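You operate a simulated robot arm through the tools that you are given. There is no shell and no other tool.

Carry out the task below with a simulated robot arm. There is one attempt and no reset: what you move stays moved.

## Task
Take the red pallet into the green garage with the orange forklift.
Fine: roll the forks under it, wind them up with the red knob, roll in, wind down and roll back out; the barrel stays on.
Where things are to end (x, y in the base frame): orange forklift within 0.05 m of [0.79, -0.32].

Only the result counts: the job must be done as asked and must still hold three seconds after the hand-in. Knocking over, shifting, dropping, spilling or breaking anything else fails it.

## Robot
A 7-joint arm with a fingered hand, fixed in place. Base frame: the origin is on the floor under the middle of its stand, x ahead of it, y to its left, z up; the work surface is at about z = 0.76. Lengths are in m, angles in degrees, forces in N, time in s.
With the tool pointing down near the work surface it reaches from about 0.2 to 0.82 m from the base axis. Its first joint turns from -143.0 to 143.0 degrees. Payload 3 kg.
The TCP is the grasp point between the finger pads, 0.026 m short of the fingertips. In the tool frame z runs along the fingers and y along their closing line. The gripper opens to 0.148 m; its body begins 0.073 m behind the TCP. The gripper is a hand of 3 fingers: y runs from the thumb to the fingers, the wrist lies at [0, 0, -0.229] in the tool frame, and closing takes about 1.5 s.
Orientation is told as [roll, pitch, yaw] about the base's x, y, z axes, in that order, counted from this pose: with the fingers straight down and closing along the base's y, the tool's x points along the base's -x, its y along +y and its z along -z.

## Interface
- The arm moves only by the tool servo_tool. Its argument "series" is a list of rows, each an object of numbers (a shift or turn left out is 0, a gripper value left out holds the last): "claw": the gripper command, from -1 (shut) to 1 (fully open), values between in proportion; "tx", "ty", "tz": the shift along the base's x, y, z in m; "rx", "ry", "rz": the turn, a rotation vector about the base's x, y, z in degrees. In form: [{"claw": .., "tx": .., "ty": .., "tz": .., "rx": .., "ry": .., "rz": ..}, ...]. A call has 1 to 20 rows; each row is the pose to reach, as a shift and turn from the pose commanded when the call began. Each row takes 0.2 s and may step no farther than 0.05 m and 8.6 degrees from the row before; otherwise, or with a gripper value out of range, the whole call is refused. Where a pose cannot be reached the arm comes as near as it can. A force on the tool above 40 N (or 10 N above the force at the start of the call, whichever is more), or a blocked arm, ends the call early, and 0.2 s more pass. Each finger travels about 0.153 m/s and halts on what it meets, pressing with about 31 N; the grip force reading is that of the motor and also rises with nothing between the fingers. The clock runs only during rows and for 0.2 s after the last one: add rows that repeat a pose to give the fingers time. The reply holds the time, the measured pose of the TCP, the force on the tool along the base axes, the opening and the grip force, in the units named above and with some noise, with the torque about the TCP (base axes, N m) and any sound that the robot's microphone picked up.
- Cameras (640 x 400 px; columns grow to the right, rows downward): "scene" is fixed at [0.2191, -0.4994, 1.3087]; the picture's right is [0.37, -0.93, 0.00], its down [-0.39, -0.15, -0.91] and it looks along [0.85, 0.33, -0.42] (base axes); focal length 316 px, centre (320, 200). "wrist" rides on the gripper at [0.068, -0.039, -0.09] in the tool frame; the picture's right is [0.50, 0.87, 0.00], its down [-0.66, 0.38, -0.65] and it looks along [-0.57, 0.33, 0.76] (tool axes); focal length 222 px, centre (320, 200). There is no depth. A picture from a camera that has moved, and an enlarged one, comes with that camera's place and axes in the base frame and with its lens.
- grab_frame(camera): a new picture of that camera. It takes no simulated time.
- lift_body(by): slides the trunk up (or, below 0, down) by that many m; the arm rides with it, the base frame stays. It gives what a move gives, with no picture.
- hand_shape(shape): the hand has 3 fingers and takes this shape, open, in about a second: jaw (thumb against the fingers, like two jaws); tri (thumb and two fingers); tip (a fingertip pinch); poke (one finger out to press); point (the index stretched); flat (the hand flat); cup (the hand cupped); fist (a fist). The gripper value then closes the fingers along that shape, each until it touches; the sizes above hold for jaw. It gives what a move gives, with no picture.
- zoom(camera, box): a new picture of the part [left, top, right, bottom] of that camera's present view, enlarged. It takes no simulated time.
- finish_job(): hands the job in; it is judged then, once.

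Places have to be worked out from the pictures, the camera data and where the tool is seen. Open the gripper and draw the arm clear of the work before you hand the job in, unless the task says otherwise.

The tools are called after "Request:" as a command line: name --argument value ..., lists and objects as JSON in quotes. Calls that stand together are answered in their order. servo_tool: Moves the arm, as the interface text tells. Its arguments: {"type":"object","properties":{"series":{"type":"array"}},"required":["series"]} The other tools are called the same way: lift_body (by) moves the trunk up or down; hand_shape (shape) gives the hand a shape; grab_frame (camera) takes a picture; zoom (camera, box) takes an enlarged picture of a part of a camera's view; finish_job () hands the job in.

At the start:

```text
t: 0.0
tcp_pos: [0.8458, -0.3199, 1.2041]
ee_rot: [-0.1, 0.0, 0.1]
contact_force: [0.1, 0.9, 0.1]
moment: [0.05, 0.01, 0.01]
width: 0.1479
grip_force: 0.1
shape: jaw
trunk travel left (down, up): [-0.775, 0.115]
```

scene: 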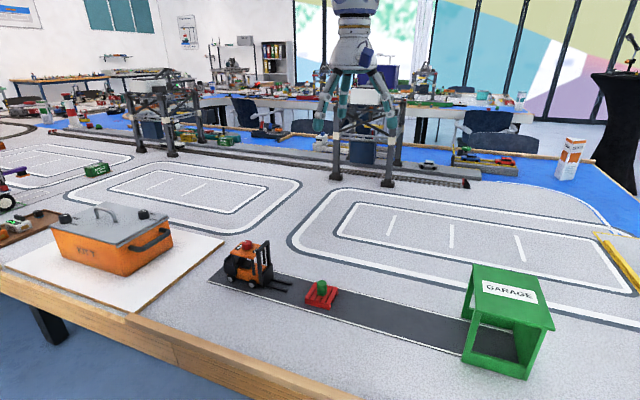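
wrist: 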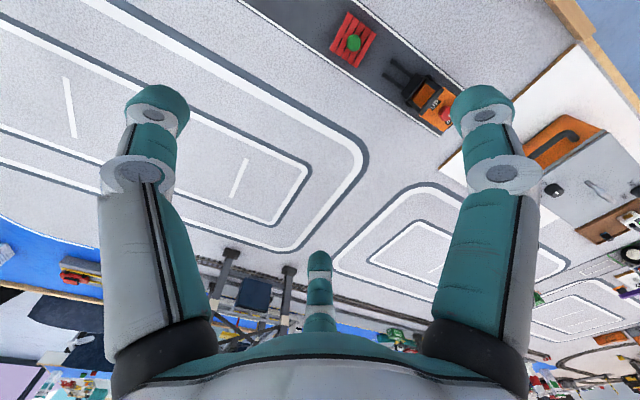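

I'll look closely at the forklift, pallet and garage before moving anything.

Request:
zoom --camera "scene" --box '[200, 220, 360, 320]'

Request:
zoom --camera "scene" --box '[420, 250, 580, 390]'

Request:
zoom --camera "wrist" --box '[300, 0, 500, 140]'

```text
4.00 times, centred on (280, 270) of scene
camera zoom: at [0.2191, -0.4994, 1.3087], right [0.37, -0.93, 0.0], down [-0.39, -0.15, -0.91], along [0.85, 0.33, -0.42], focal length 1264 px, centre (480, -80)
```

zoom: 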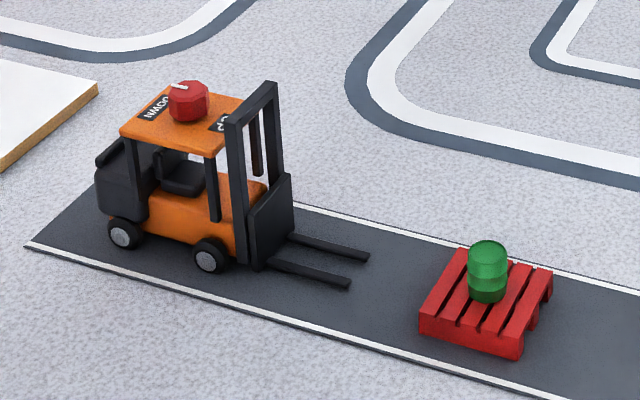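

```text
2.86 times, centred on (500, 320) of scene
camera zoom: at [0.2191, -0.4994, 1.3087], right [0.37, -0.93, 0.0], down [-0.39, -0.15, -0.91], along [0.85, 0.33, -0.42], focal length 903 px, centre (-194, -143)
```

zoom: 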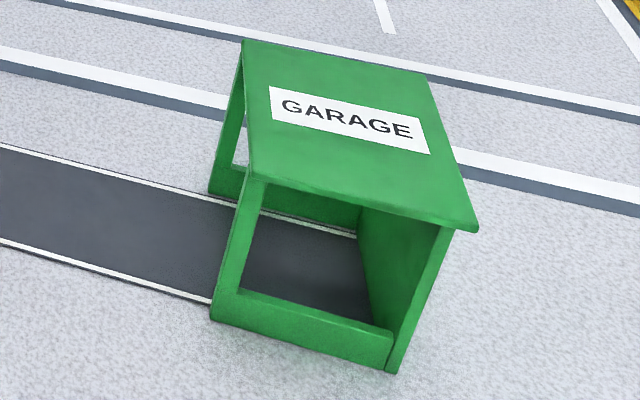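

```text
2.86 times, centred on (400, 70) of wrist
camera zoom: at [0.7793, -0.359, 1.2934], right [-0.5, 0.87, 0.0], down [0.66, 0.38, 0.65], along [0.57, 0.33, -0.76], focal length 635 px, centre (91, 571)
```

zoom: 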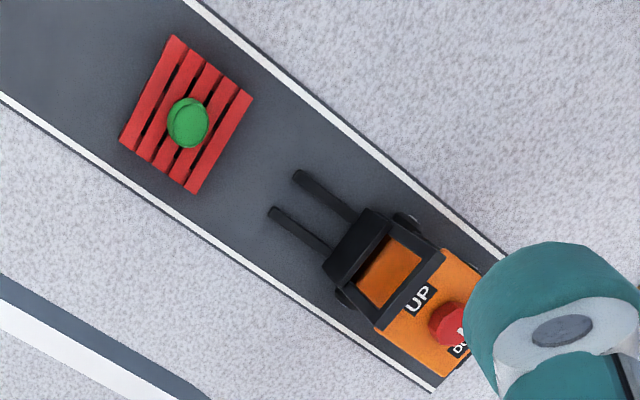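

The lane runs along -y with its centre near x≈0.787. I judge the forklift at about (0.787, -0.07), the pallet at (0.787, -0.28) and the garage opening at y≈-0.60. I'll bring the hand above the forklift for a closer look at the knob.

Request:
servo_tool --series '[{"tx": -0.012, "ty": 0.03, "tz": -0.02}, {"tx": -0.024, "ty": 0.06, "tz": -0.04}, {"tx": -0.036, "ty": 0.09, "tz": -0.06}, {"tx": -0.048, "ty": 0.12, "tz": -0.08}, {"tx": -0.06, "ty": 0.15, "tz": -0.1}, {"tx": -0.072, "ty": 0.18, "tz": -0.12}, {"tx": -0.084, "ty": 0.21, "tz": -0.14}, {"tx": -0.096, "ty": 0.24, "tz": -0.16}, {"tx": -0.096, "ty": 0.24, "tz": -0.19}, {"tx": -0.096, "ty": 0.24, "tz": -0.19}]'

```text
t: 2.2
tcp_pos: [0.7652, -0.0762, 1.0022]
ee_rot: [0.0, 0.0, 0.0]
contact_force: [0.0, 0.3, -0.2]
moment: [0.0, 0.0, 0.01]
width: 0.1478
grip_force: 0.2
shape: jaw
out of reach, approached as far as the arm can: row 1, 2, 3, 4, 5, 6, 7, 8, 9, 10
trunk travel left (down, up): [-0.775, 0.115]
```

The arm stopped slightly off the commanded pose, and the reply calls it out of reach. I'll check the views here.

Request:
grab_frame --camera "wrist"

Request:
grab_frame --camera "scene"

```text
taken
camera wrist: at [0.6985, -0.1152, 1.0926], right [-0.5, 0.87, 0.0], down [0.66, 0.38, 0.65], along [0.57, 0.33, -0.76], focal length 222 px, centre (320, 200)
```

wrist: 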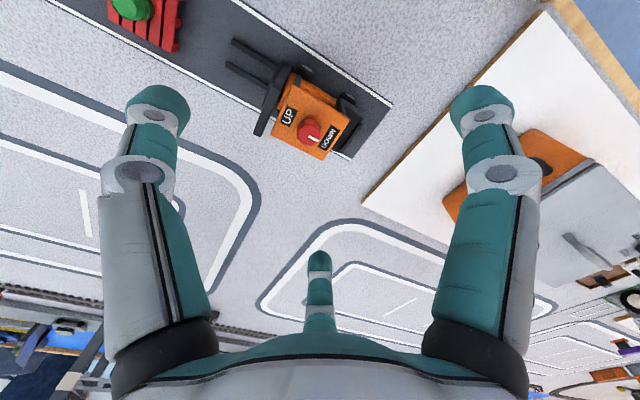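

```text
taken
```

scene: 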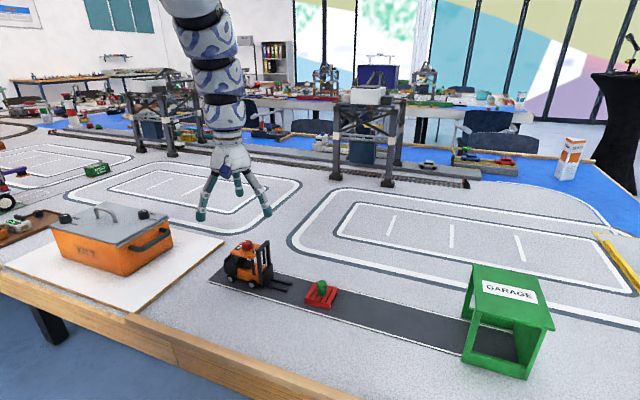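

Request:
zoom --camera "wrist" --box '[220, 20, 400, 170]'

Request:
zoom --camera "scene" --box '[215, 230, 305, 300]'

```text
2.67 times, centred on (310, 95) of wrist
camera zoom: at [0.6985, -0.1152, 1.0926], right [-0.5, 0.87, 0.0], down [0.66, 0.38, 0.65], along [0.57, 0.33, -0.76], focal length 592 px, centre (347, 480)
```

zoom: 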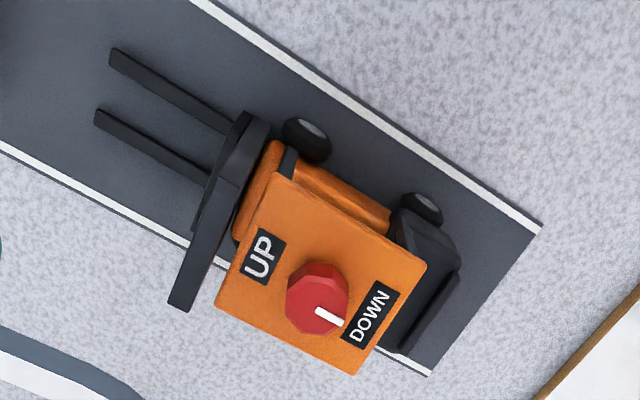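

```text
5.71 times, centred on (260, 265) of scene
camera zoom: at [0.2191, -0.4994, 1.3087], right [0.37, -0.93, 0.0], down [-0.39, -0.15, -0.91], along [0.85, 0.33, -0.42], focal length 1805 px, centre (663, -171)
```

zoom: 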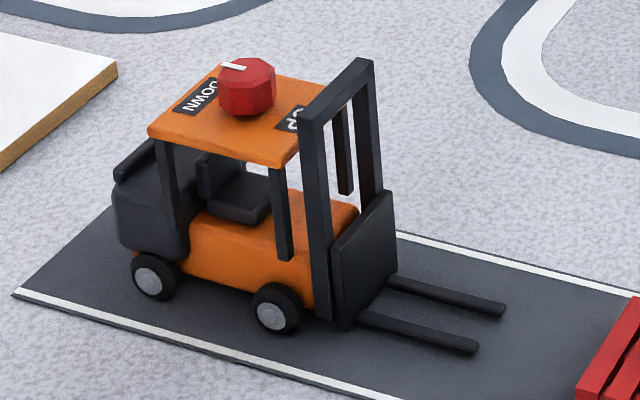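

The knob pointer faces DOWN (+y) and UP is on the mast side, so it needs a half turn. I put the knob at about (0.786, -0.077) with its top near z≈0.88. Before working I'll test how trunk height affects reach: raise the tool, then lower the trunk.

Request:
servo_tool --series '[{"tz": 0.04}, {"tz": 0.08}, {"tz": 0.12}, {"tz": 0.16}, {"tz": 0.2}, {"tz": 0.2}]'

```text
t: 3.6
tcp_pos: [0.8329, -0.0647, 1.1909]
ee_rot: [-0.1, 0.2, -0.1]
contact_force: [-0.8, -0.1, 0.5]
moment: [-0.02, 0.01, 0.05]
width: 0.1479
grip_force: 0.1
shape: jaw
out of reach, approached as far as the arm can: row 1, 2, 3, 4, 5, 6
trunk travel left (down, up): [-0.775, 0.115]
```

The arm gets pushed outward at this height, so it seems unable to fold closer with the trunk up here. I'll lower the trunk by 0.15 and test again.

Request:
lift_body --by -0.15

Request:
grab_frame --camera "scene"

```text
t: 5.3
tcp_pos: [0.8335, -0.0643, 1.0424]
ee_rot: [-0.1, 0.1, 0.0]
contact_force: [0.2, -0.6, -0.1]
moment: [0.01, 0.0, 0.02]
width: 0.1478
grip_force: 0.0
shape: jaw
trunk travel left (down, up): [-0.625, 0.265]
```

```text
taken
```

scene: 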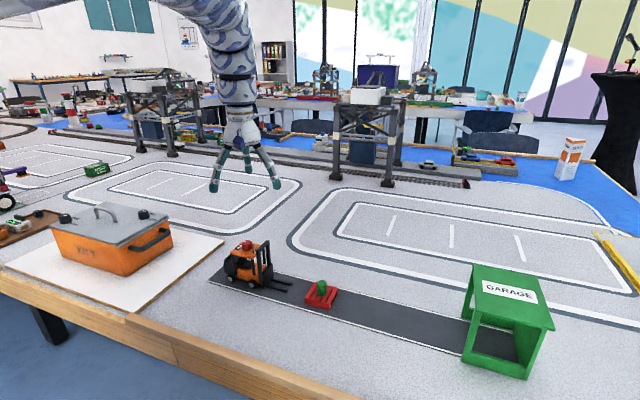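

I'll test a pure inward move to learn which pose counts as the commanded one and whether x≈0.787 is reachable at this height.

Request:
servo_tool --series '[{"tx": -0.02}, {"tx": -0.045}, {"tx": -0.045}]'

```text
t: 6.2
tcp_pos: [0.8329, -0.0642, 1.0413]
ee_rot: [0.0, 0.1, -0.1]
contact_force: [0.8, 0.5, -0.8]
moment: [-0.03, 0.01, 0.0]
width: 0.1478
grip_force: 0.0
shape: jaw
out of reach, approached as far as the arm can: row 1, 2, 3
trunk travel left (down, up): [-0.625, 0.265]
```

Inward motion is blocked at this relative height. Earlier a lower tool allowed a smaller reach, so I'll go down about 0.09, still clear of the forklift, and inward together.

Request:
servo_tool --series '[{"tz": -0.03}, {"tz": -0.06}, {"tz": -0.09}, {"tx": -0.02, "tz": -0.09}, {"tx": -0.045, "tz": -0.09}, {"tx": -0.045, "tz": -0.09}]'

```text
t: 7.5
tcp_pos: [0.8095, -0.0621, 0.9432]
ee_rot: [0.0, 0.4, 0.0]
contact_force: [-0.8, -0.1, 0.6]
moment: [0.01, 0.01, -0.01]
width: 0.1479
grip_force: 0.1
shape: jaw
out of reach, approached as far as the arm can: row 5, 6
trunk travel left (down, up): [-0.625, 0.265]
```

With the trunk lower, reach runs farther out. With it higher, reach comes closer in, which suits the first phase. I'll raise the trunk 0.1 and then study how the fingers close in free air.

Request:
lift_body --by 0.1

Request:
servo_tool --series '[{"claw": -0.4}, {"claw": -0.4}, {"claw": -0.4}, {"claw": -0.4}, {"claw": -0.4}, {"claw": -0.4}]'

Request:
grab_frame --camera "wrist"

Request:
zoom --camera "scene" --box '[160, 60, 320, 200]'

```text
t: 8.9
tcp_pos: [0.8095, -0.061, 1.0445]
ee_rot: [0.1, 0.4, 0.0]
contact_force: [-0.6, 0.0, 0.1]
moment: [0.0, 0.01, 0.01]
width: 0.1481
grip_force: 0.0
shape: jaw
trunk travel left (down, up): [-0.725, 0.165]
```

```text
t: 10.3
tcp_pos: [0.8085, -0.0624, 1.0436]
ee_rot: [0.0, 0.3, 0.0]
contact_force: [0.3, -0.6, -0.9]
moment: [0.02, 0.0, -0.01]
width: 0.045
grip_force: 0.2
shape: jaw
trunk travel left (down, up): [-0.725, 0.165]
```

```text
taken
camera wrist: at [0.7428, -0.1009, 1.134], right [-0.5, 0.87, 0.0], down [0.66, 0.38, 0.65], along [0.56, 0.33, -0.76], focal length 222 px, centre (320, 200)
```

wrist: 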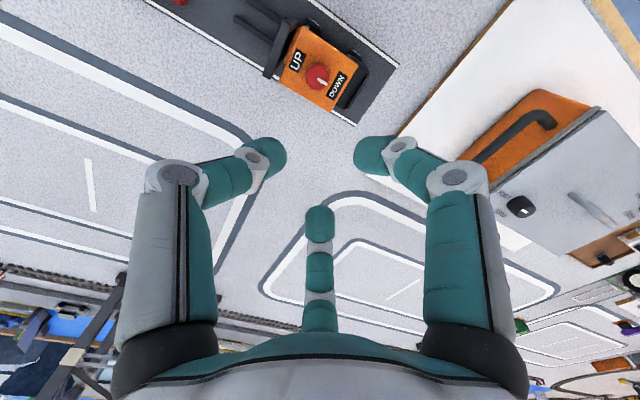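

```text
2.86 times, centred on (240, 130) of scene
camera zoom: at [0.2191, -0.4994, 1.3087], right [0.37, -0.93, 0.0], down [-0.39, -0.15, -0.91], along [0.85, 0.33, -0.42], focal length 903 px, centre (549, 400)
```

zoom: 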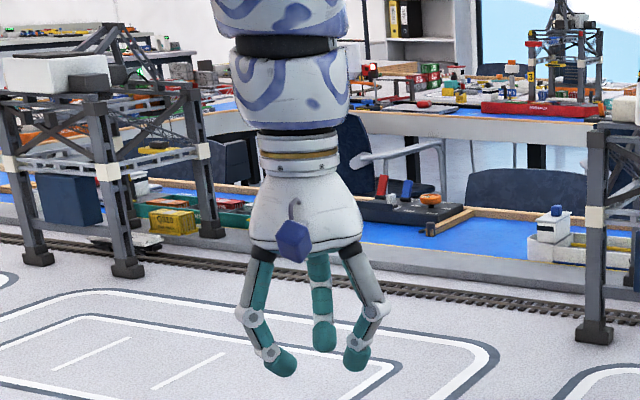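

The hand closes like a three-finger centring chuck, with the tips about 0.026 below the TCP, which suits the round knob well. I'll measure the knob position more precisely from both cameras.

Request:
zoom --camera "wrist" --box '[260, 20, 380, 120]'

Request:
zoom --camera "scene" --box '[225, 232, 275, 272]'

```text
4.00 times, centred on (320, 70) of wrist
camera zoom: at [0.7428, -0.1009, 1.134], right [-0.5, 0.87, 0.0], down [0.66, 0.38, 0.65], along [0.56, 0.33, -0.76], focal length 888 px, centre (320, 720)
```

zoom: 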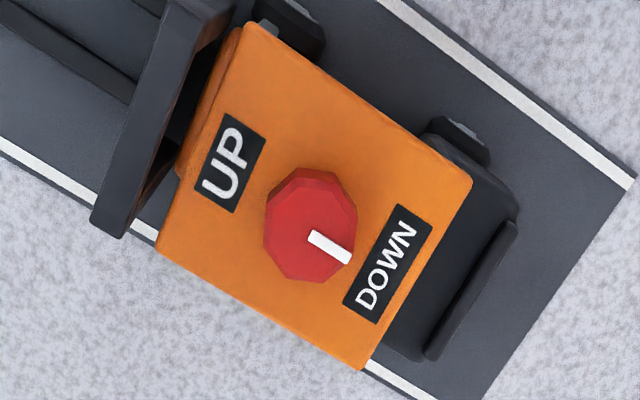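

```text
10.00 times, centred on (250, 252) of scene
camera zoom: at [0.2191, -0.4994, 1.3087], right [0.37, -0.93, 0.0], down [-0.39, -0.15, -0.91], along [0.85, 0.33, -0.42], focal length 3159 px, centre (1020, -320)
```

zoom: 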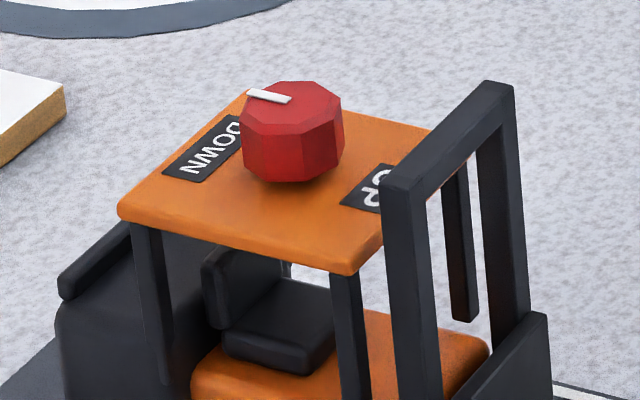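

I judge the knob at (0.789, -0.076) with its top at z≈0.874, and the mast bar stands only 0.044 in front of it. Before choosing a grip that avoids the mast, I'll look at the "tip" shape.

Request:
hand_shape --shape "tip"

Request:
grab_frame --camera "wrist"

Request:
servo_tool --series '[{"claw": -0.6}, {"claw": -0.6}, {"claw": -0.6}, {"claw": -0.6}, {"claw": -0.6}, {"claw": -0.6}, {"claw": -0.6}]'

Request:
grab_frame --camera "wrist"

Request:
zoom --camera "scene" --box '[180, 80, 300, 180]'

```text
t: 11.2
tcp_pos: [0.81, -0.0624, 1.044]
ee_rot: [0.0, 0.3, -0.1]
contact_force: [-0.2, 0.4, -0.1]
moment: [0.02, 0.0, -0.04]
width: 0.1479
grip_force: 0.0
shape: tip
trunk travel left (down, up): [-0.725, 0.165]
```

```text
taken
camera wrist: at [0.7428, -0.1009, 1.134], right [-0.5, 0.87, 0.0], down [0.66, 0.38, 0.65], along [0.56, 0.33, -0.76], focal length 222 px, centre (320, 200)
```

wrist: 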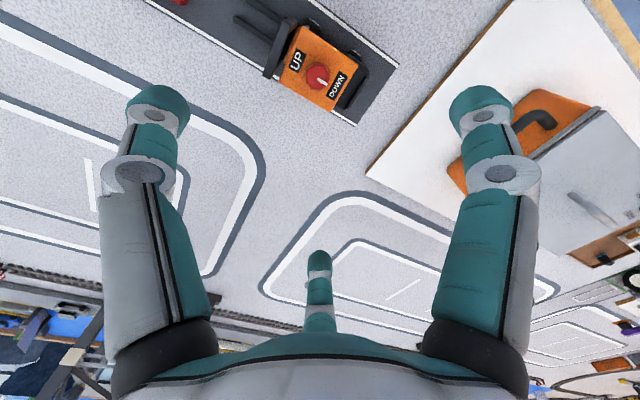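

```text
t: 12.8
tcp_pos: [0.8091, -0.0611, 1.043]
ee_rot: [0.0, 0.3, -0.1]
contact_force: [0.4, 0.3, 0.2]
moment: [0.0, 0.02, -0.02]
width: 0.03
grip_force: 0.0
shape: tip
trunk travel left (down, up): [-0.725, 0.165]
```

```text
taken
camera wrist: at [0.7428, -0.1009, 1.134], right [-0.5, 0.87, 0.0], down [0.66, 0.38, 0.65], along [0.56, 0.33, -0.76], focal length 222 px, centre (320, 200)
```

wrist: 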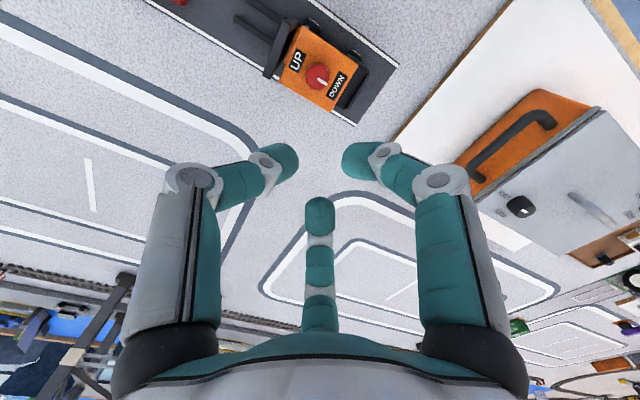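

```text
4.00 times, centred on (240, 130) of scene
camera zoom: at [0.2191, -0.4994, 1.3087], right [0.37, -0.93, 0.0], down [-0.39, -0.15, -0.91], along [0.85, 0.33, -0.42], focal length 1264 px, centre (640, 480)
```

zoom: 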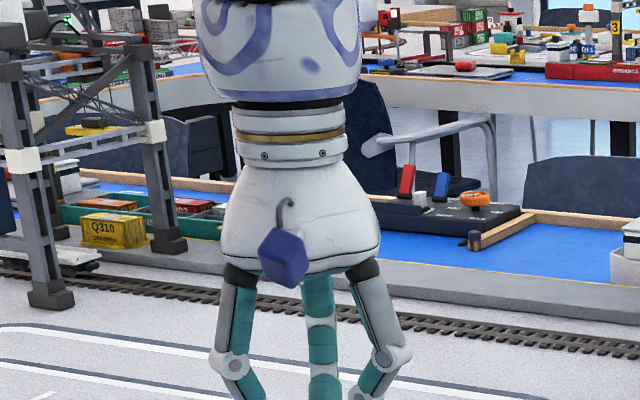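

The "tip" shape closes radially as well. I'll look at the fingertip profile in this shape.

Request:
zoom --camera "scene" --box '[200, 130, 280, 190]'

Request:
zoom --camera "scene" --box '[295, 270, 345, 315]'

Request:
zoom --camera "wrist" --box '[220, 110, 420, 240]'

```text
6.67 times, centred on (240, 160) of scene
camera zoom: at [0.2191, -0.4994, 1.3087], right [0.37, -0.93, 0.0], down [-0.39, -0.15, -0.91], along [0.85, 0.33, -0.42], focal length 2106 px, centre (853, 467)
```

zoom: 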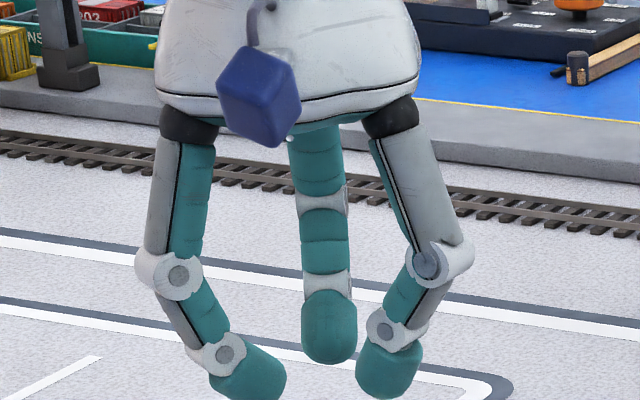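

```text
8.89 times, centred on (320, 292) of scene
camera zoom: at [0.2191, -0.4994, 1.3087], right [0.37, -0.93, 0.0], down [-0.39, -0.15, -0.91], along [0.85, 0.33, -0.42], focal length 2808 px, centre (320, -622)
```

zoom: 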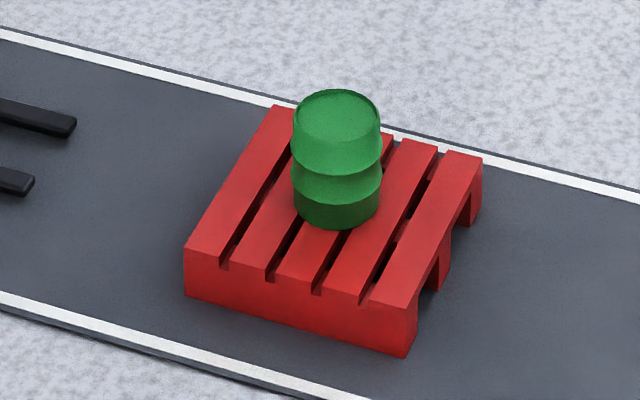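

```text
3.08 times, centred on (320, 175) of wrist
camera zoom: at [0.7428, -0.1009, 1.134], right [-0.5, 0.87, 0.0], down [0.66, 0.38, 0.65], along [0.56, 0.33, -0.76], focal length 684 px, centre (320, 277)
```

zoom: 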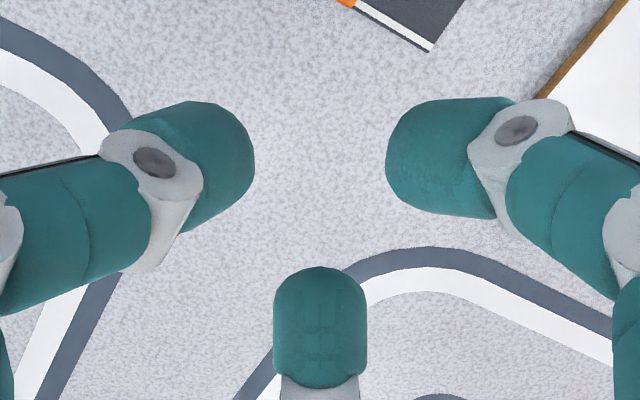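

The pallet has two side openings for the forks, with a centre stringer. The fingertips come in nearly horizontal, so the mast gap is tight. I'll check whether the "tri" shape gives steeper fingertips.

Request:
hand_shape --shape "tri"

Request:
servo_tool --series '[{"claw": -0.6}, {"claw": -0.6}, {"claw": -0.6}, {"claw": -0.6}, {"claw": -0.6}, {"claw": -0.6}, {"claw": -0.6}]'

Request:
zoom --camera "scene" --box '[200, 130, 280, 190]'

Request:
zoom --camera "wrist" --box '[220, 110, 420, 240]'

```text
t: 13.7
tcp_pos: [0.8094, -0.0615, 1.0439]
ee_rot: [-0.1, 0.4, -0.1]
contact_force: [-0.7, -0.7, 0.5]
moment: [-0.01, 0.02, -0.01]
width: 0.1477
grip_force: 0.0
shape: tri
trunk travel left (down, up): [-0.725, 0.165]
```

```text
t: 15.3
tcp_pos: [0.8098, -0.0605, 1.0434]
ee_rot: [0.0, 0.2, 0.1]
contact_force: [-0.6, 0.7, -0.5]
moment: [-0.01, -0.03, -0.03]
width: 0.0301
grip_force: 0.1
shape: tri
trunk travel left (down, up): [-0.725, 0.165]
```

```text
6.67 times, centred on (240, 160) of scene
camera zoom: at [0.2191, -0.4994, 1.3087], right [0.37, -0.93, 0.0], down [-0.39, -0.15, -0.91], along [0.85, 0.33, -0.42], focal length 2106 px, centre (853, 467)
```

zoom: 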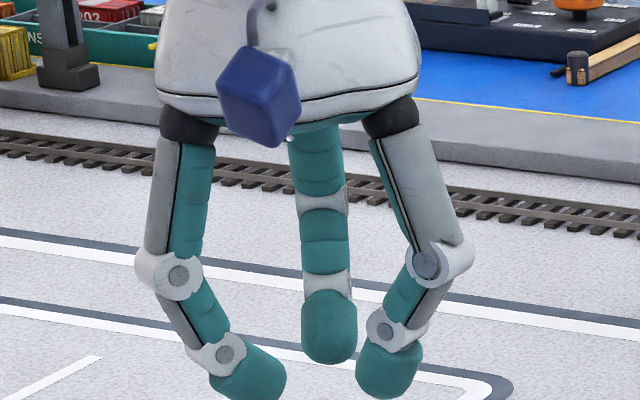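

```text
3.08 times, centred on (320, 175) of wrist
camera zoom: at [0.7428, -0.1009, 1.134], right [-0.5, 0.87, 0.0], down [0.66, 0.38, 0.65], along [0.56, 0.33, -0.76], focal length 684 px, centre (320, 277)
```

zoom: 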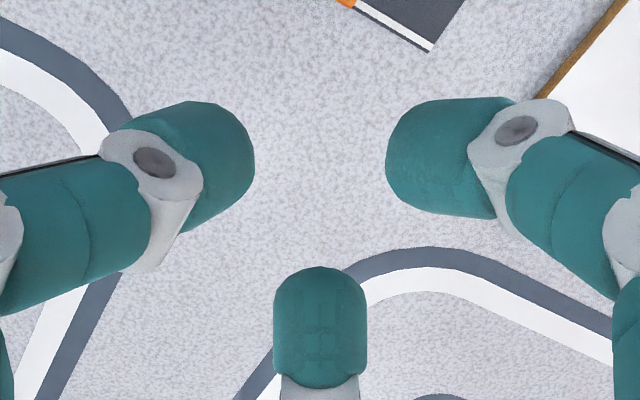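

All three shapes share the same linkage, so I'll use a centred three-finger grip on the knob. I'll turn the hand to yaw -90 so no finger faces the mast, and open it part-way.

Request:
hand_shape --shape "jaw"

Request:
servo_tool --series '[{"claw": -0.25, "rz": -7.5}, {"rz": -15}, {"rz": -22.5}, {"rz": -30}, {"rz": -37.5}, {"rz": -45}, {"rz": -52.5}, {"rz": -60}, {"rz": -67.5}, {"rz": -75}, {"rz": -82.5}, {"rz": -90}, {"rz": -90}]'

```text
t: 16.2
tcp_pos: [0.81, -0.0624, 1.044]
ee_rot: [0.1, 0.3, 0.1]
contact_force: [-0.2, 0.3, 0.0]
moment: [-0.05, 0.02, 0.01]
width: 0.1482
grip_force: 0.0
shape: jaw
trunk travel left (down, up): [-0.725, 0.165]
```

```text
t: 19.0
tcp_pos: [0.8101, -0.0617, 1.0418]
ee_rot: [-0.2, 0.3, -90.0]
contact_force: [-0.1, -0.5, 0.4]
moment: [0.01, 0.02, 0.0]
width: 0.0557
grip_force: 0.0
shape: jaw
trunk travel left (down, up): [-0.725, 0.165]
```

The yaw reached -90 cleanly. Now I descend to z≈0.94 and centre over the knob at (0.789, -0.076).

Request:
servo_tool --series '[{"tz": -0.035, "tx": -0.005, "ty": -0.004}, {"tz": -0.07, "tx": -0.012, "ty": -0.009}, {"tz": -0.1, "tx": -0.021, "ty": -0.0143}, {"tz": -0.1, "tx": -0.021, "ty": -0.0143}, {"tz": -0.1, "tx": -0.021, "ty": -0.0143}]'

Request:
grab_frame --camera "wrist"

Request:
zoom --camera "scene" --box '[200, 190, 300, 280]'

```text
t: 20.2
tcp_pos: [0.7874, -0.0778, 0.9427]
ee_rot: [0.0, 0.3, -90.1]
contact_force: [-0.3, -0.6, 0.3]
moment: [-0.03, 0.0, 0.02]
width: 0.0556
grip_force: 0.1
shape: jaw
trunk travel left (down, up): [-0.725, 0.165]
```

```text
taken
camera wrist: at [0.7494, -0.0101, 1.0332], right [0.87, 0.5, 0.0], down [0.38, -0.66, 0.65], along [0.33, -0.56, -0.76], focal length 222 px, centre (320, 200)
```

wrist: 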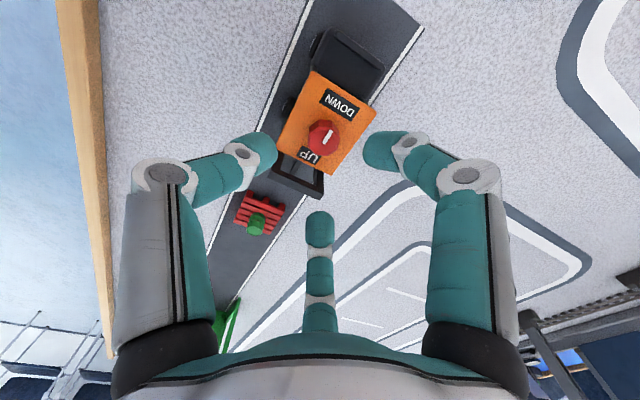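

```text
4.44 times, centred on (250, 235) of scene
camera zoom: at [0.2191, -0.4994, 1.3087], right [0.37, -0.93, 0.0], down [-0.39, -0.15, -0.91], along [0.85, 0.33, -0.42], focal length 1404 px, centre (631, 44)
```

zoom: 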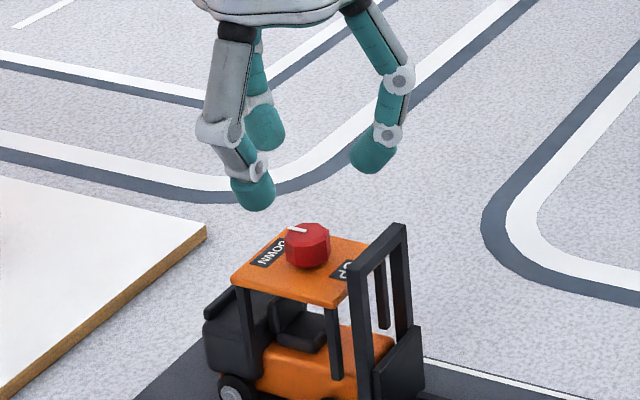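

The hand is nearly centred, and I take the knob as (0.789, -0.075). I'll lower the tips to just above knob-top level and check alignment before going around it.

Request:
servo_tool --series '[{"tz": -0.02, "tx": 0.0016, "ty": 0.0025}, {"tz": -0.038, "tx": 0.0016, "ty": 0.0025}, {"tz": -0.038, "tx": 0.0016, "ty": 0.0025}]'

Request:
zoom --camera "wrist" --box '[220, 60, 420, 240]'

Request:
zoom --camera "scene" --box '[210, 205, 290, 275]'

```text
t: 21.0
tcp_pos: [0.7888, -0.0738, 0.9054]
ee_rot: [-0.1, 0.3, -89.9]
contact_force: [-0.6, 0.4, 0.6]
moment: [0.01, 0.03, -0.01]
width: 0.0556
grip_force: 0.0
shape: jaw
trunk travel left (down, up): [-0.725, 0.165]
```

```text
2.22 times, centred on (320, 150) of wrist
camera zoom: at [0.7507, -0.0068, 0.9957], right [0.87, 0.5, 0.0], down [0.38, -0.66, 0.65], along [0.33, -0.56, -0.76], focal length 494 px, centre (320, 311)
```

zoom: 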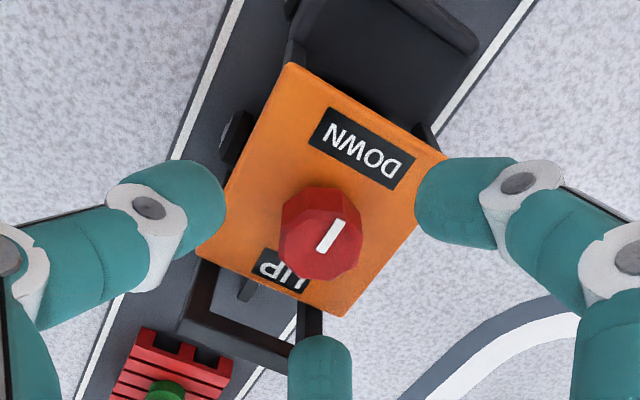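

```text
5.71 times, centred on (250, 240) of scene
camera zoom: at [0.2191, -0.4994, 1.3087], right [0.37, -0.93, 0.0], down [-0.39, -0.15, -0.91], along [0.85, 0.33, -0.42], focal length 1805 px, centre (720, -29)
```

zoom: 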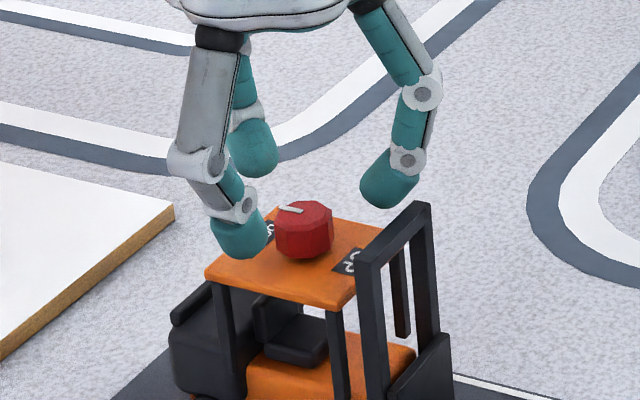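

Alignment is good, but at yaw -90 one finger would come down over the mast corner. I'll rise slightly, turn to yaw -60 so the gap between fingers faces the mast, narrow the opening, and descend around the knob.

Request:
servo_tool --series '[{"tz": 0.012, "claw": -0.4}, {"tz": 0.012, "rz": 7.5}, {"tz": 0.012, "rz": 15}, {"tz": 0.012, "rz": 22.5}, {"tz": 0.012, "rz": 30}, {"tz": 0.012, "rz": 30}, {"tz": 0.0, "rz": 30}, {"tz": -0.01, "rz": 30}, {"tz": -0.01, "rz": 30}]'

Request:
zoom --camera "wrist" --box '[220, 60, 420, 240]'

Request:
zoom --camera "scene" --box '[210, 205, 290, 275]'

```text
t: 23.0
tcp_pos: [0.7898, -0.0756, 0.896]
ee_rot: [0.1, 0.3, -59.9]
contact_force: [-0.5, 0.6, 0.4]
moment: [-0.02, -0.01, 0.01]
width: 0.0447
grip_force: 0.1
shape: jaw
trunk travel left (down, up): [-0.725, 0.165]
```

```text
2.22 times, centred on (320, 150) of wrist
camera zoom: at [0.7231, -0.0355, 0.9865], right [0.5, 0.87, 0.0], down [0.66, -0.38, 0.65], along [0.56, -0.32, -0.76], focal length 494 px, centre (320, 311)
```

zoom: 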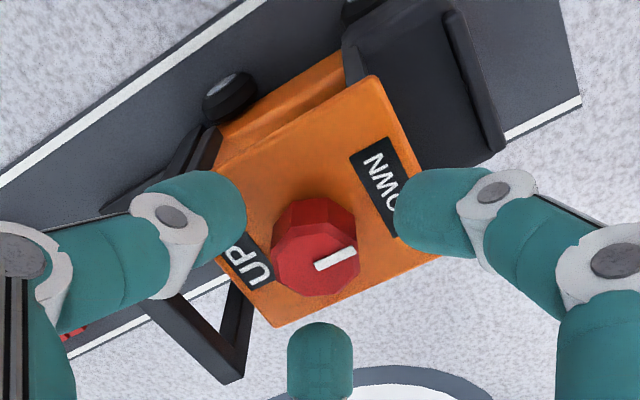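

```text
5.71 times, centred on (250, 240) of scene
camera zoom: at [0.2191, -0.4994, 1.3087], right [0.37, -0.93, 0.0], down [-0.39, -0.15, -0.91], along [0.85, 0.33, -0.42], focal length 1805 px, centre (720, -29)
```

zoom: 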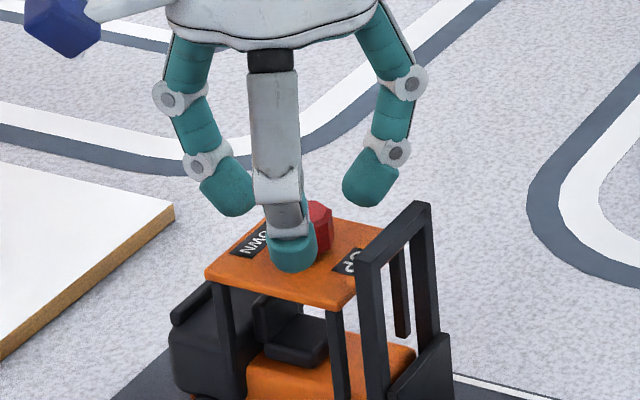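

Well aligned, and the mast sits in the gap between fingers. I'll descend 0.012 so the tips sit just above the roof, then close gently on the knob.

Request:
servo_tool --series '[{"tz": -0.006}, {"tz": -0.012}, {"tz": -0.012}]'

Request:
zoom --camera "scene" --box '[225, 225, 285, 270]'

```text
t: 23.8
tcp_pos: [0.7893, -0.0731, 0.8842]
ee_rot: [-0.1, 0.2, -60.1]
contact_force: [0.0, 0.2, -0.2]
moment: [0.0, 0.03, 0.0]
width: 0.045
grip_force: 0.0
shape: jaw
trunk travel left (down, up): [-0.725, 0.165]
```

```text
8.89 times, centred on (255, 248) of scene
camera zoom: at [0.2191, -0.4994, 1.3087], right [0.37, -0.93, 0.0], down [-0.39, -0.15, -0.91], along [0.85, 0.33, -0.42], focal length 2808 px, centre (898, -222)
```

zoom: 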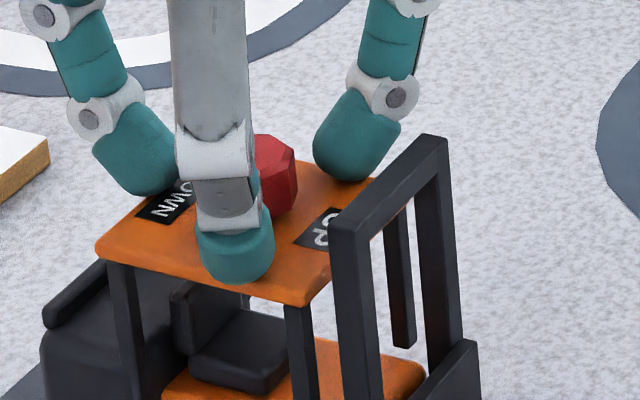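

No contact force yet. I'll close on the knob now.

Request:
servo_tool --series '[{"claw": -0.6}, {"claw": -0.8}, {"claw": -1}, {"claw": -1}, {"claw": -1}]'

Request:
zoom --camera "scene" --box '[205, 220, 305, 300]'

Request:
zoom --camera "wrist" --box '[220, 60, 420, 240]'

```text
t: 25.0
tcp_pos: [0.7907, -0.0738, 0.8843]
ee_rot: [-0.1, 0.5, -60.0]
contact_force: [-0.6, 0.5, 0.5]
moment: [-0.08, 0.02, 0.02]
width: 0.0174
grip_force: 30.9
shape: jaw
trunk travel left (down, up): [-0.725, 0.165]
```

```text
5.00 times, centred on (255, 260) of scene
camera zoom: at [0.2191, -0.4994, 1.3087], right [0.37, -0.93, 0.0], down [-0.39, -0.15, -0.91], along [0.85, 0.33, -0.42], focal length 1580 px, centre (645, -100)
```

zoom: 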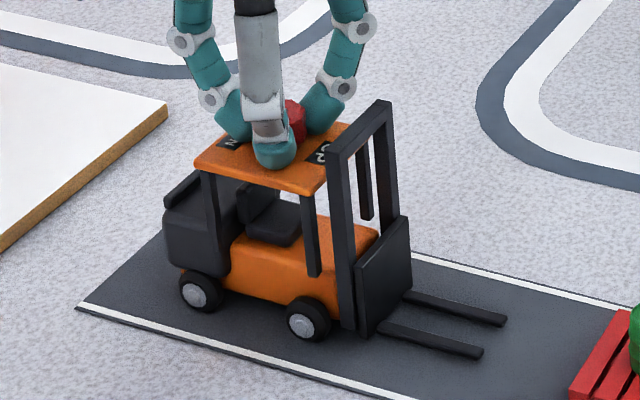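

```text
2.22 times, centred on (320, 150) of wrist
camera zoom: at [0.723, -0.0353, 0.974], right [0.5, 0.87, 0.0], down [0.66, -0.38, 0.65], along [0.56, -0.32, -0.76], focal length 494 px, centre (320, 311)
```

zoom: 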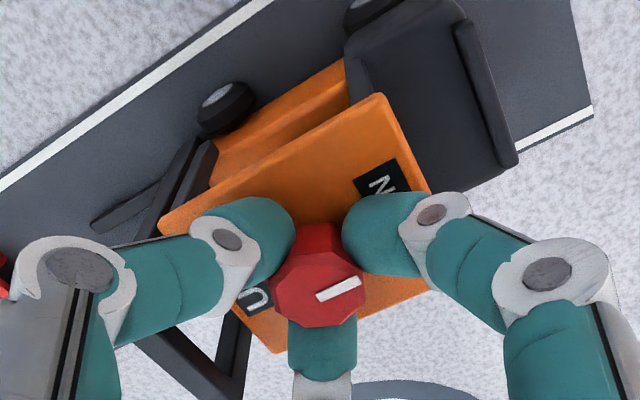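

The knob is held firmly with about 31 N. I'll roll the truck forward slowly by 0.04 and watch the force and how it follows.

Request:
servo_tool --series '[{"ty": -0.005}, {"ty": -0.012}, {"ty": -0.02}, {"ty": -0.03}, {"ty": -0.04}, {"ty": -0.04}]'

Request:
zoom --camera "scene" --box '[205, 220, 345, 330]'

```text
t: 26.4
tcp_pos: [0.7902, -0.1141, 0.8829]
ee_rot: [0.0, 0.4, -60.1]
contact_force: [-0.1, -0.3, 0.0]
moment: [-0.04, 0.04, -0.02]
width: 0.0175
grip_force: 31.2
shape: jaw
trunk travel left (down, up): [-0.725, 0.165]
```

```text
3.64 times, centred on (275, 275) of scene
camera zoom: at [0.2191, -0.4994, 1.3087], right [0.37, -0.93, 0.0], down [-0.39, -0.15, -0.91], along [0.85, 0.33, -0.42], focal length 1149 px, centre (484, -73)
```

zoom: 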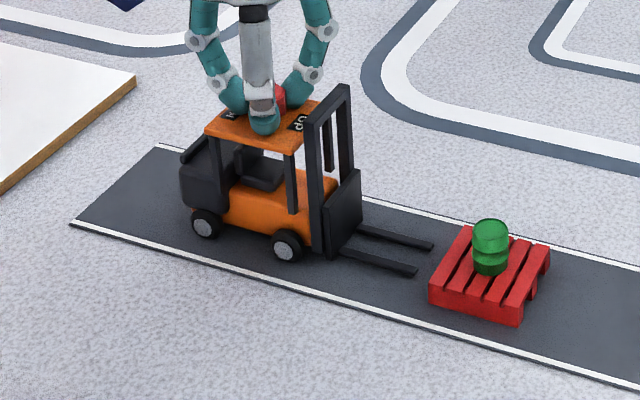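

The truck follows with negligible force. I'll check the fork alignment with the pallet openings up close.

Request:
zoom --camera "scene" --box '[275, 265, 345, 315]'

Request:
grab_frame --camera "wrist"

```text
8.00 times, centred on (310, 290) of scene
camera zoom: at [0.2191, -0.4994, 1.3087], right [0.37, -0.93, 0.0], down [-0.39, -0.15, -0.91], along [0.85, 0.33, -0.42], focal length 2527 px, centre (400, -520)
```

zoom: 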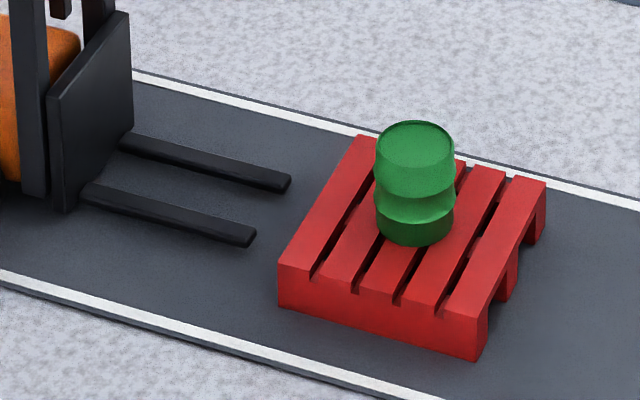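

```text
taken
camera wrist: at [0.7233, -0.0751, 0.974], right [0.5, 0.87, 0.0], down [0.66, -0.38, 0.65], along [0.56, -0.32, -0.76], focal length 222 px, centre (320, 200)
```

wrist: 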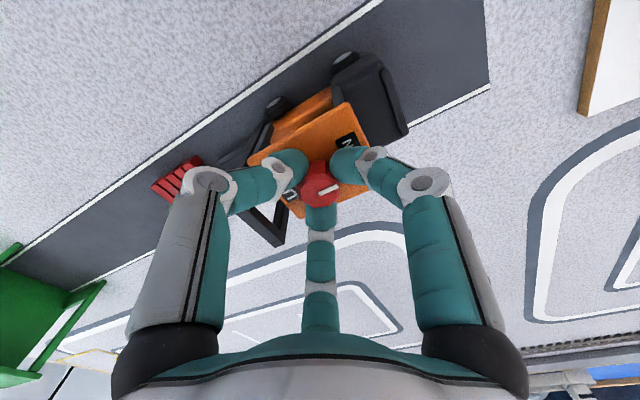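

The forks line up with the openings either side of the centre stringer. I'll roll on slowly by 0.035 and check that the pallet does not get pushed.

Request:
servo_tool --series '[{"ty": -0.004}, {"ty": -0.01}, {"ty": -0.016}, {"ty": -0.022}, {"ty": -0.028}, {"ty": -0.033}, {"ty": -0.035}, {"ty": -0.035}]'

Request:
zoom --camera "scene" --box '[275, 265, 345, 315]'

```text
t: 28.2
tcp_pos: [0.79, -0.1471, 0.8844]
ee_rot: [-0.2, 0.4, -60.1]
contact_force: [-2.0, 0.1, -0.6]
moment: [-0.04, 0.02, 0.01]
width: 0.0174
grip_force: 31.2
shape: jaw
trunk travel left (down, up): [-0.725, 0.165]
```

```text
8.00 times, centred on (310, 290) of scene
camera zoom: at [0.2191, -0.4994, 1.3087], right [0.37, -0.93, 0.0], down [-0.39, -0.15, -0.91], along [0.85, 0.33, -0.42], focal length 2527 px, centre (400, -520)
```

zoom: 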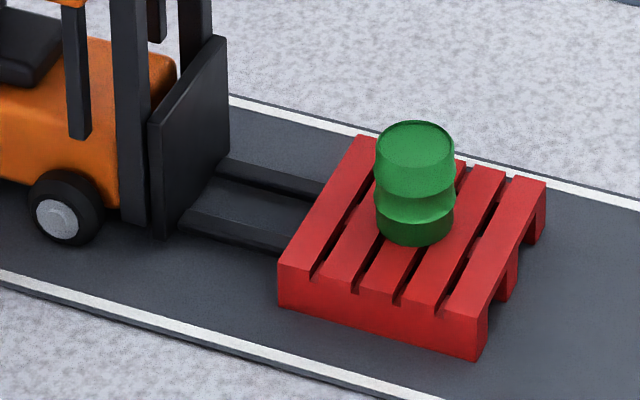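

The pallet has not moved and the forks are going under cleanly. I'll roll another 0.034, which leaves roughly a 1 cm gap to the carriage.

Request:
servo_tool --series '[{"ty": -0.004}, {"ty": -0.01}, {"ty": -0.016}, {"ty": -0.022}, {"ty": -0.028}, {"ty": -0.032}, {"ty": -0.034}, {"ty": -0.034}]'

Request:
zoom --camera "scene" --box '[265, 255, 345, 315]'

```text
t: 30.0
tcp_pos: [0.7897, -0.1812, 0.8832]
ee_rot: [-0.1, 0.3, -60.0]
contact_force: [-1.6, -0.3, 0.4]
moment: [-0.02, 0.04, 0.02]
width: 0.0174
grip_force: 31.0
shape: jaw
trunk travel left (down, up): [-0.725, 0.165]
```

```text
6.67 times, centred on (305, 285) of scene
camera zoom: at [0.2191, -0.4994, 1.3087], right [0.37, -0.93, 0.0], down [-0.39, -0.15, -0.91], along [0.85, 0.33, -0.42], focal length 2106 px, centre (420, -367)
```

zoom: 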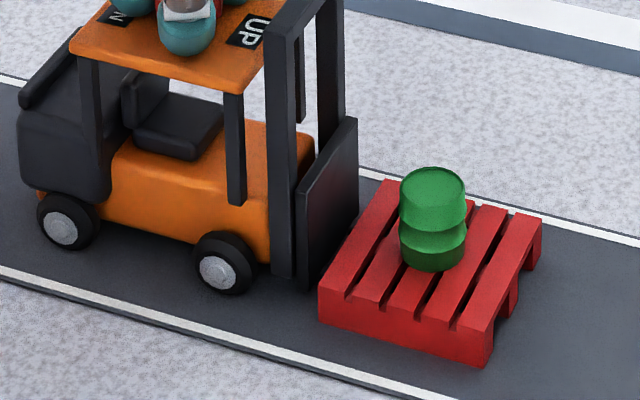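

The forks are under with about a 1 cm gap, and the pallet is unmoved. I'll turn the knob counter-clockwise 20° and watch the torque and the forks.

Request:
servo_tool --series '[{"rz": 4}, {"rz": 8}, {"rz": 12}, {"rz": 16}, {"rz": 20}, {"rz": 20}]'

Request:
zoom --camera "scene" --box '[265, 255, 345, 315]'

Request:
zoom --camera "wrist" --box '[220, 60, 420, 240]'

```text
t: 31.4
tcp_pos: [0.7891, -0.1824, 0.8839]
ee_rot: [0.1, 0.4, -40.0]
contact_force: [-1.9, 0.2, 1.2]
moment: [-0.1, 0.0, -0.13]
width: 0.0172
grip_force: 30.9
shape: jaw
trunk travel left (down, up): [-0.725, 0.165]
```

```text
6.67 times, centred on (305, 285) of scene
camera zoom: at [0.2191, -0.4994, 1.3087], right [0.37, -0.93, 0.0], down [-0.39, -0.15, -0.91], along [0.85, 0.33, -0.42], focal length 2106 px, centre (420, -367)
```

zoom: 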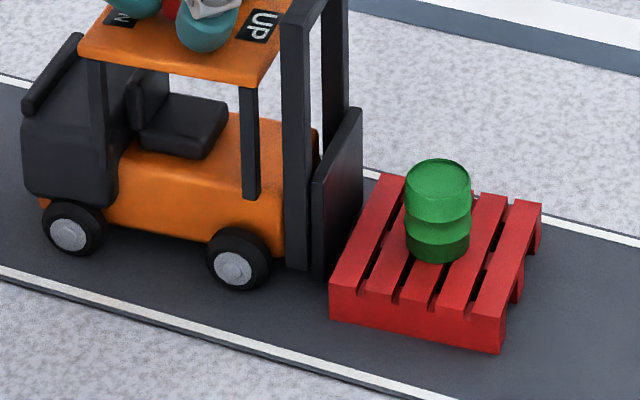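

```text
2.22 times, centred on (320, 150) of wrist
camera zoom: at [0.7139, -0.1696, 0.9742], right [0.17, 0.98, 0.0], down [0.75, -0.13, 0.65], along [0.64, -0.11, -0.76], focal length 494 px, centre (320, 311)
```

zoom: 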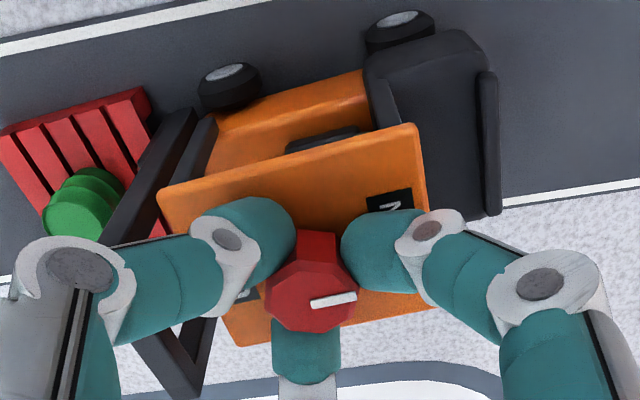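

The truck and pallet yawed about 5° CCW while the pointer stayed on DOWN relative to the truck, so CCW appears to be against its stop. I'll turn back 20° slowly and see what follows.

Request:
servo_tool --series '[{"rz": -3}, {"rz": -6}, {"rz": -9}, {"rz": -12}, {"rz": -15}, {"rz": -18}, {"rz": -20}, {"rz": -20}]'

Request:
zoom --camera "scene" --box '[265, 255, 345, 315]'

Request:
zoom --camera "wrist" --box '[220, 60, 420, 240]'

```text
t: 33.2
tcp_pos: [0.7904, -0.1826, 0.8843]
ee_rot: [0.0, 0.3, -60.2]
contact_force: [3.2, 0.0, 0.7]
moment: [-0.11, -0.2, 0.06]
width: 0.0171
grip_force: 30.7
shape: jaw
trunk travel left (down, up): [-0.725, 0.165]
```

```text
6.67 times, centred on (305, 285) of scene
camera zoom: at [0.2191, -0.4994, 1.3087], right [0.37, -0.93, 0.0], down [-0.39, -0.15, -0.91], along [0.85, 0.33, -0.42], focal length 2106 px, centre (420, -367)
```

zoom: 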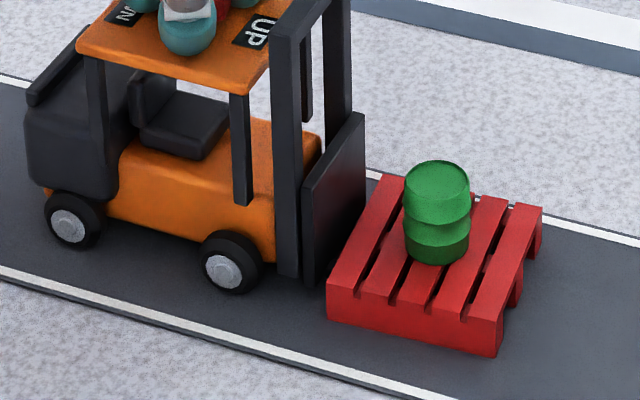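

```text
2.22 times, centred on (320, 150) of wrist
camera zoom: at [0.7236, -0.1444, 0.9739], right [0.5, 0.87, 0.0], down [0.66, -0.38, 0.65], along [0.56, -0.32, -0.76], focal length 494 px, centre (320, 311)
```

zoom: 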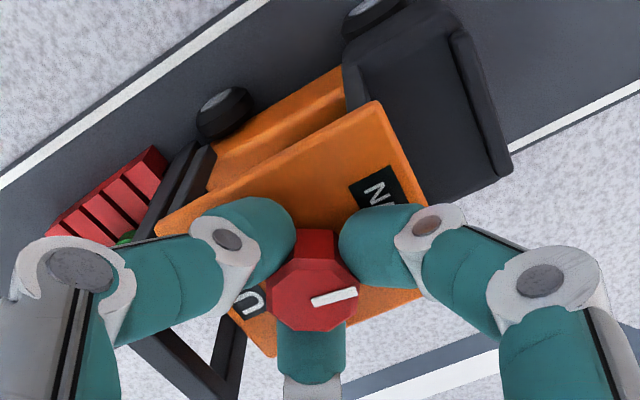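

Turning clockwise moves the pointer: it is now about 76° in base, and the truck heading has come back to about 2°. I'll keep turning clockwise slowly and watch.

Request:
servo_tool --series '[{"rz": -2}, {"rz": -4}, {"rz": -6}, {"rz": -8}, {"rz": -10}, {"rz": -12}, {"rz": -14}, {"rz": -16}, {"rz": -18}, {"rz": -20}, {"rz": -20}]'

Request:
zoom --camera "scene" --box '[265, 255, 345, 315]'

Request:
zoom --camera "wrist" --box '[220, 60, 420, 240]'

```text
t: 35.6
tcp_pos: [0.7902, -0.1824, 0.8836]
ee_rot: [0.0, 0.3, -80.1]
contact_force: [3.8, 0.0, 3.9]
moment: [-0.11, -0.23, 0.06]
width: 0.0175
grip_force: 30.4
shape: jaw
trunk travel left (down, up): [-0.725, 0.165]
```

```text
6.67 times, centred on (305, 285) of scene
camera zoom: at [0.2191, -0.4994, 1.3087], right [0.37, -0.93, 0.0], down [-0.39, -0.15, -0.91], along [0.85, 0.33, -0.42], focal length 2106 px, centre (420, -367)
```

zoom: 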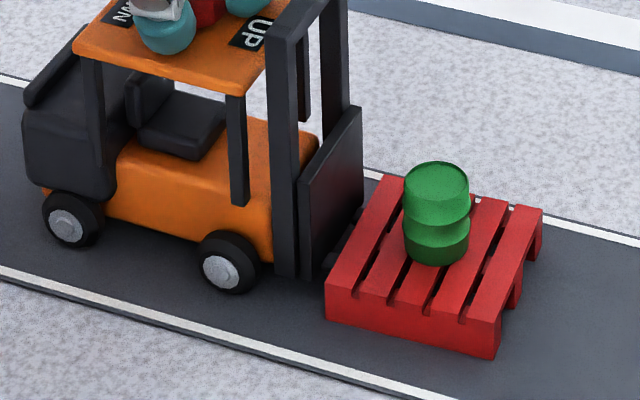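

```text
2.22 times, centred on (320, 150) of wrist
camera zoom: at [0.7407, -0.1233, 0.9741], right [0.77, 0.64, 0.0], down [0.49, -0.58, 0.65], along [0.42, -0.5, -0.76], focal length 494 px, centre (320, 311)
```

zoom: 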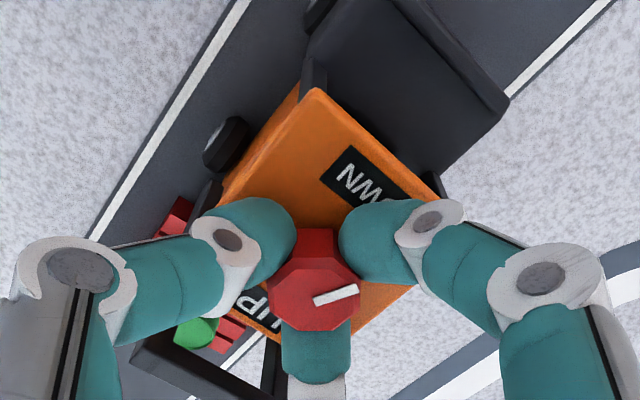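

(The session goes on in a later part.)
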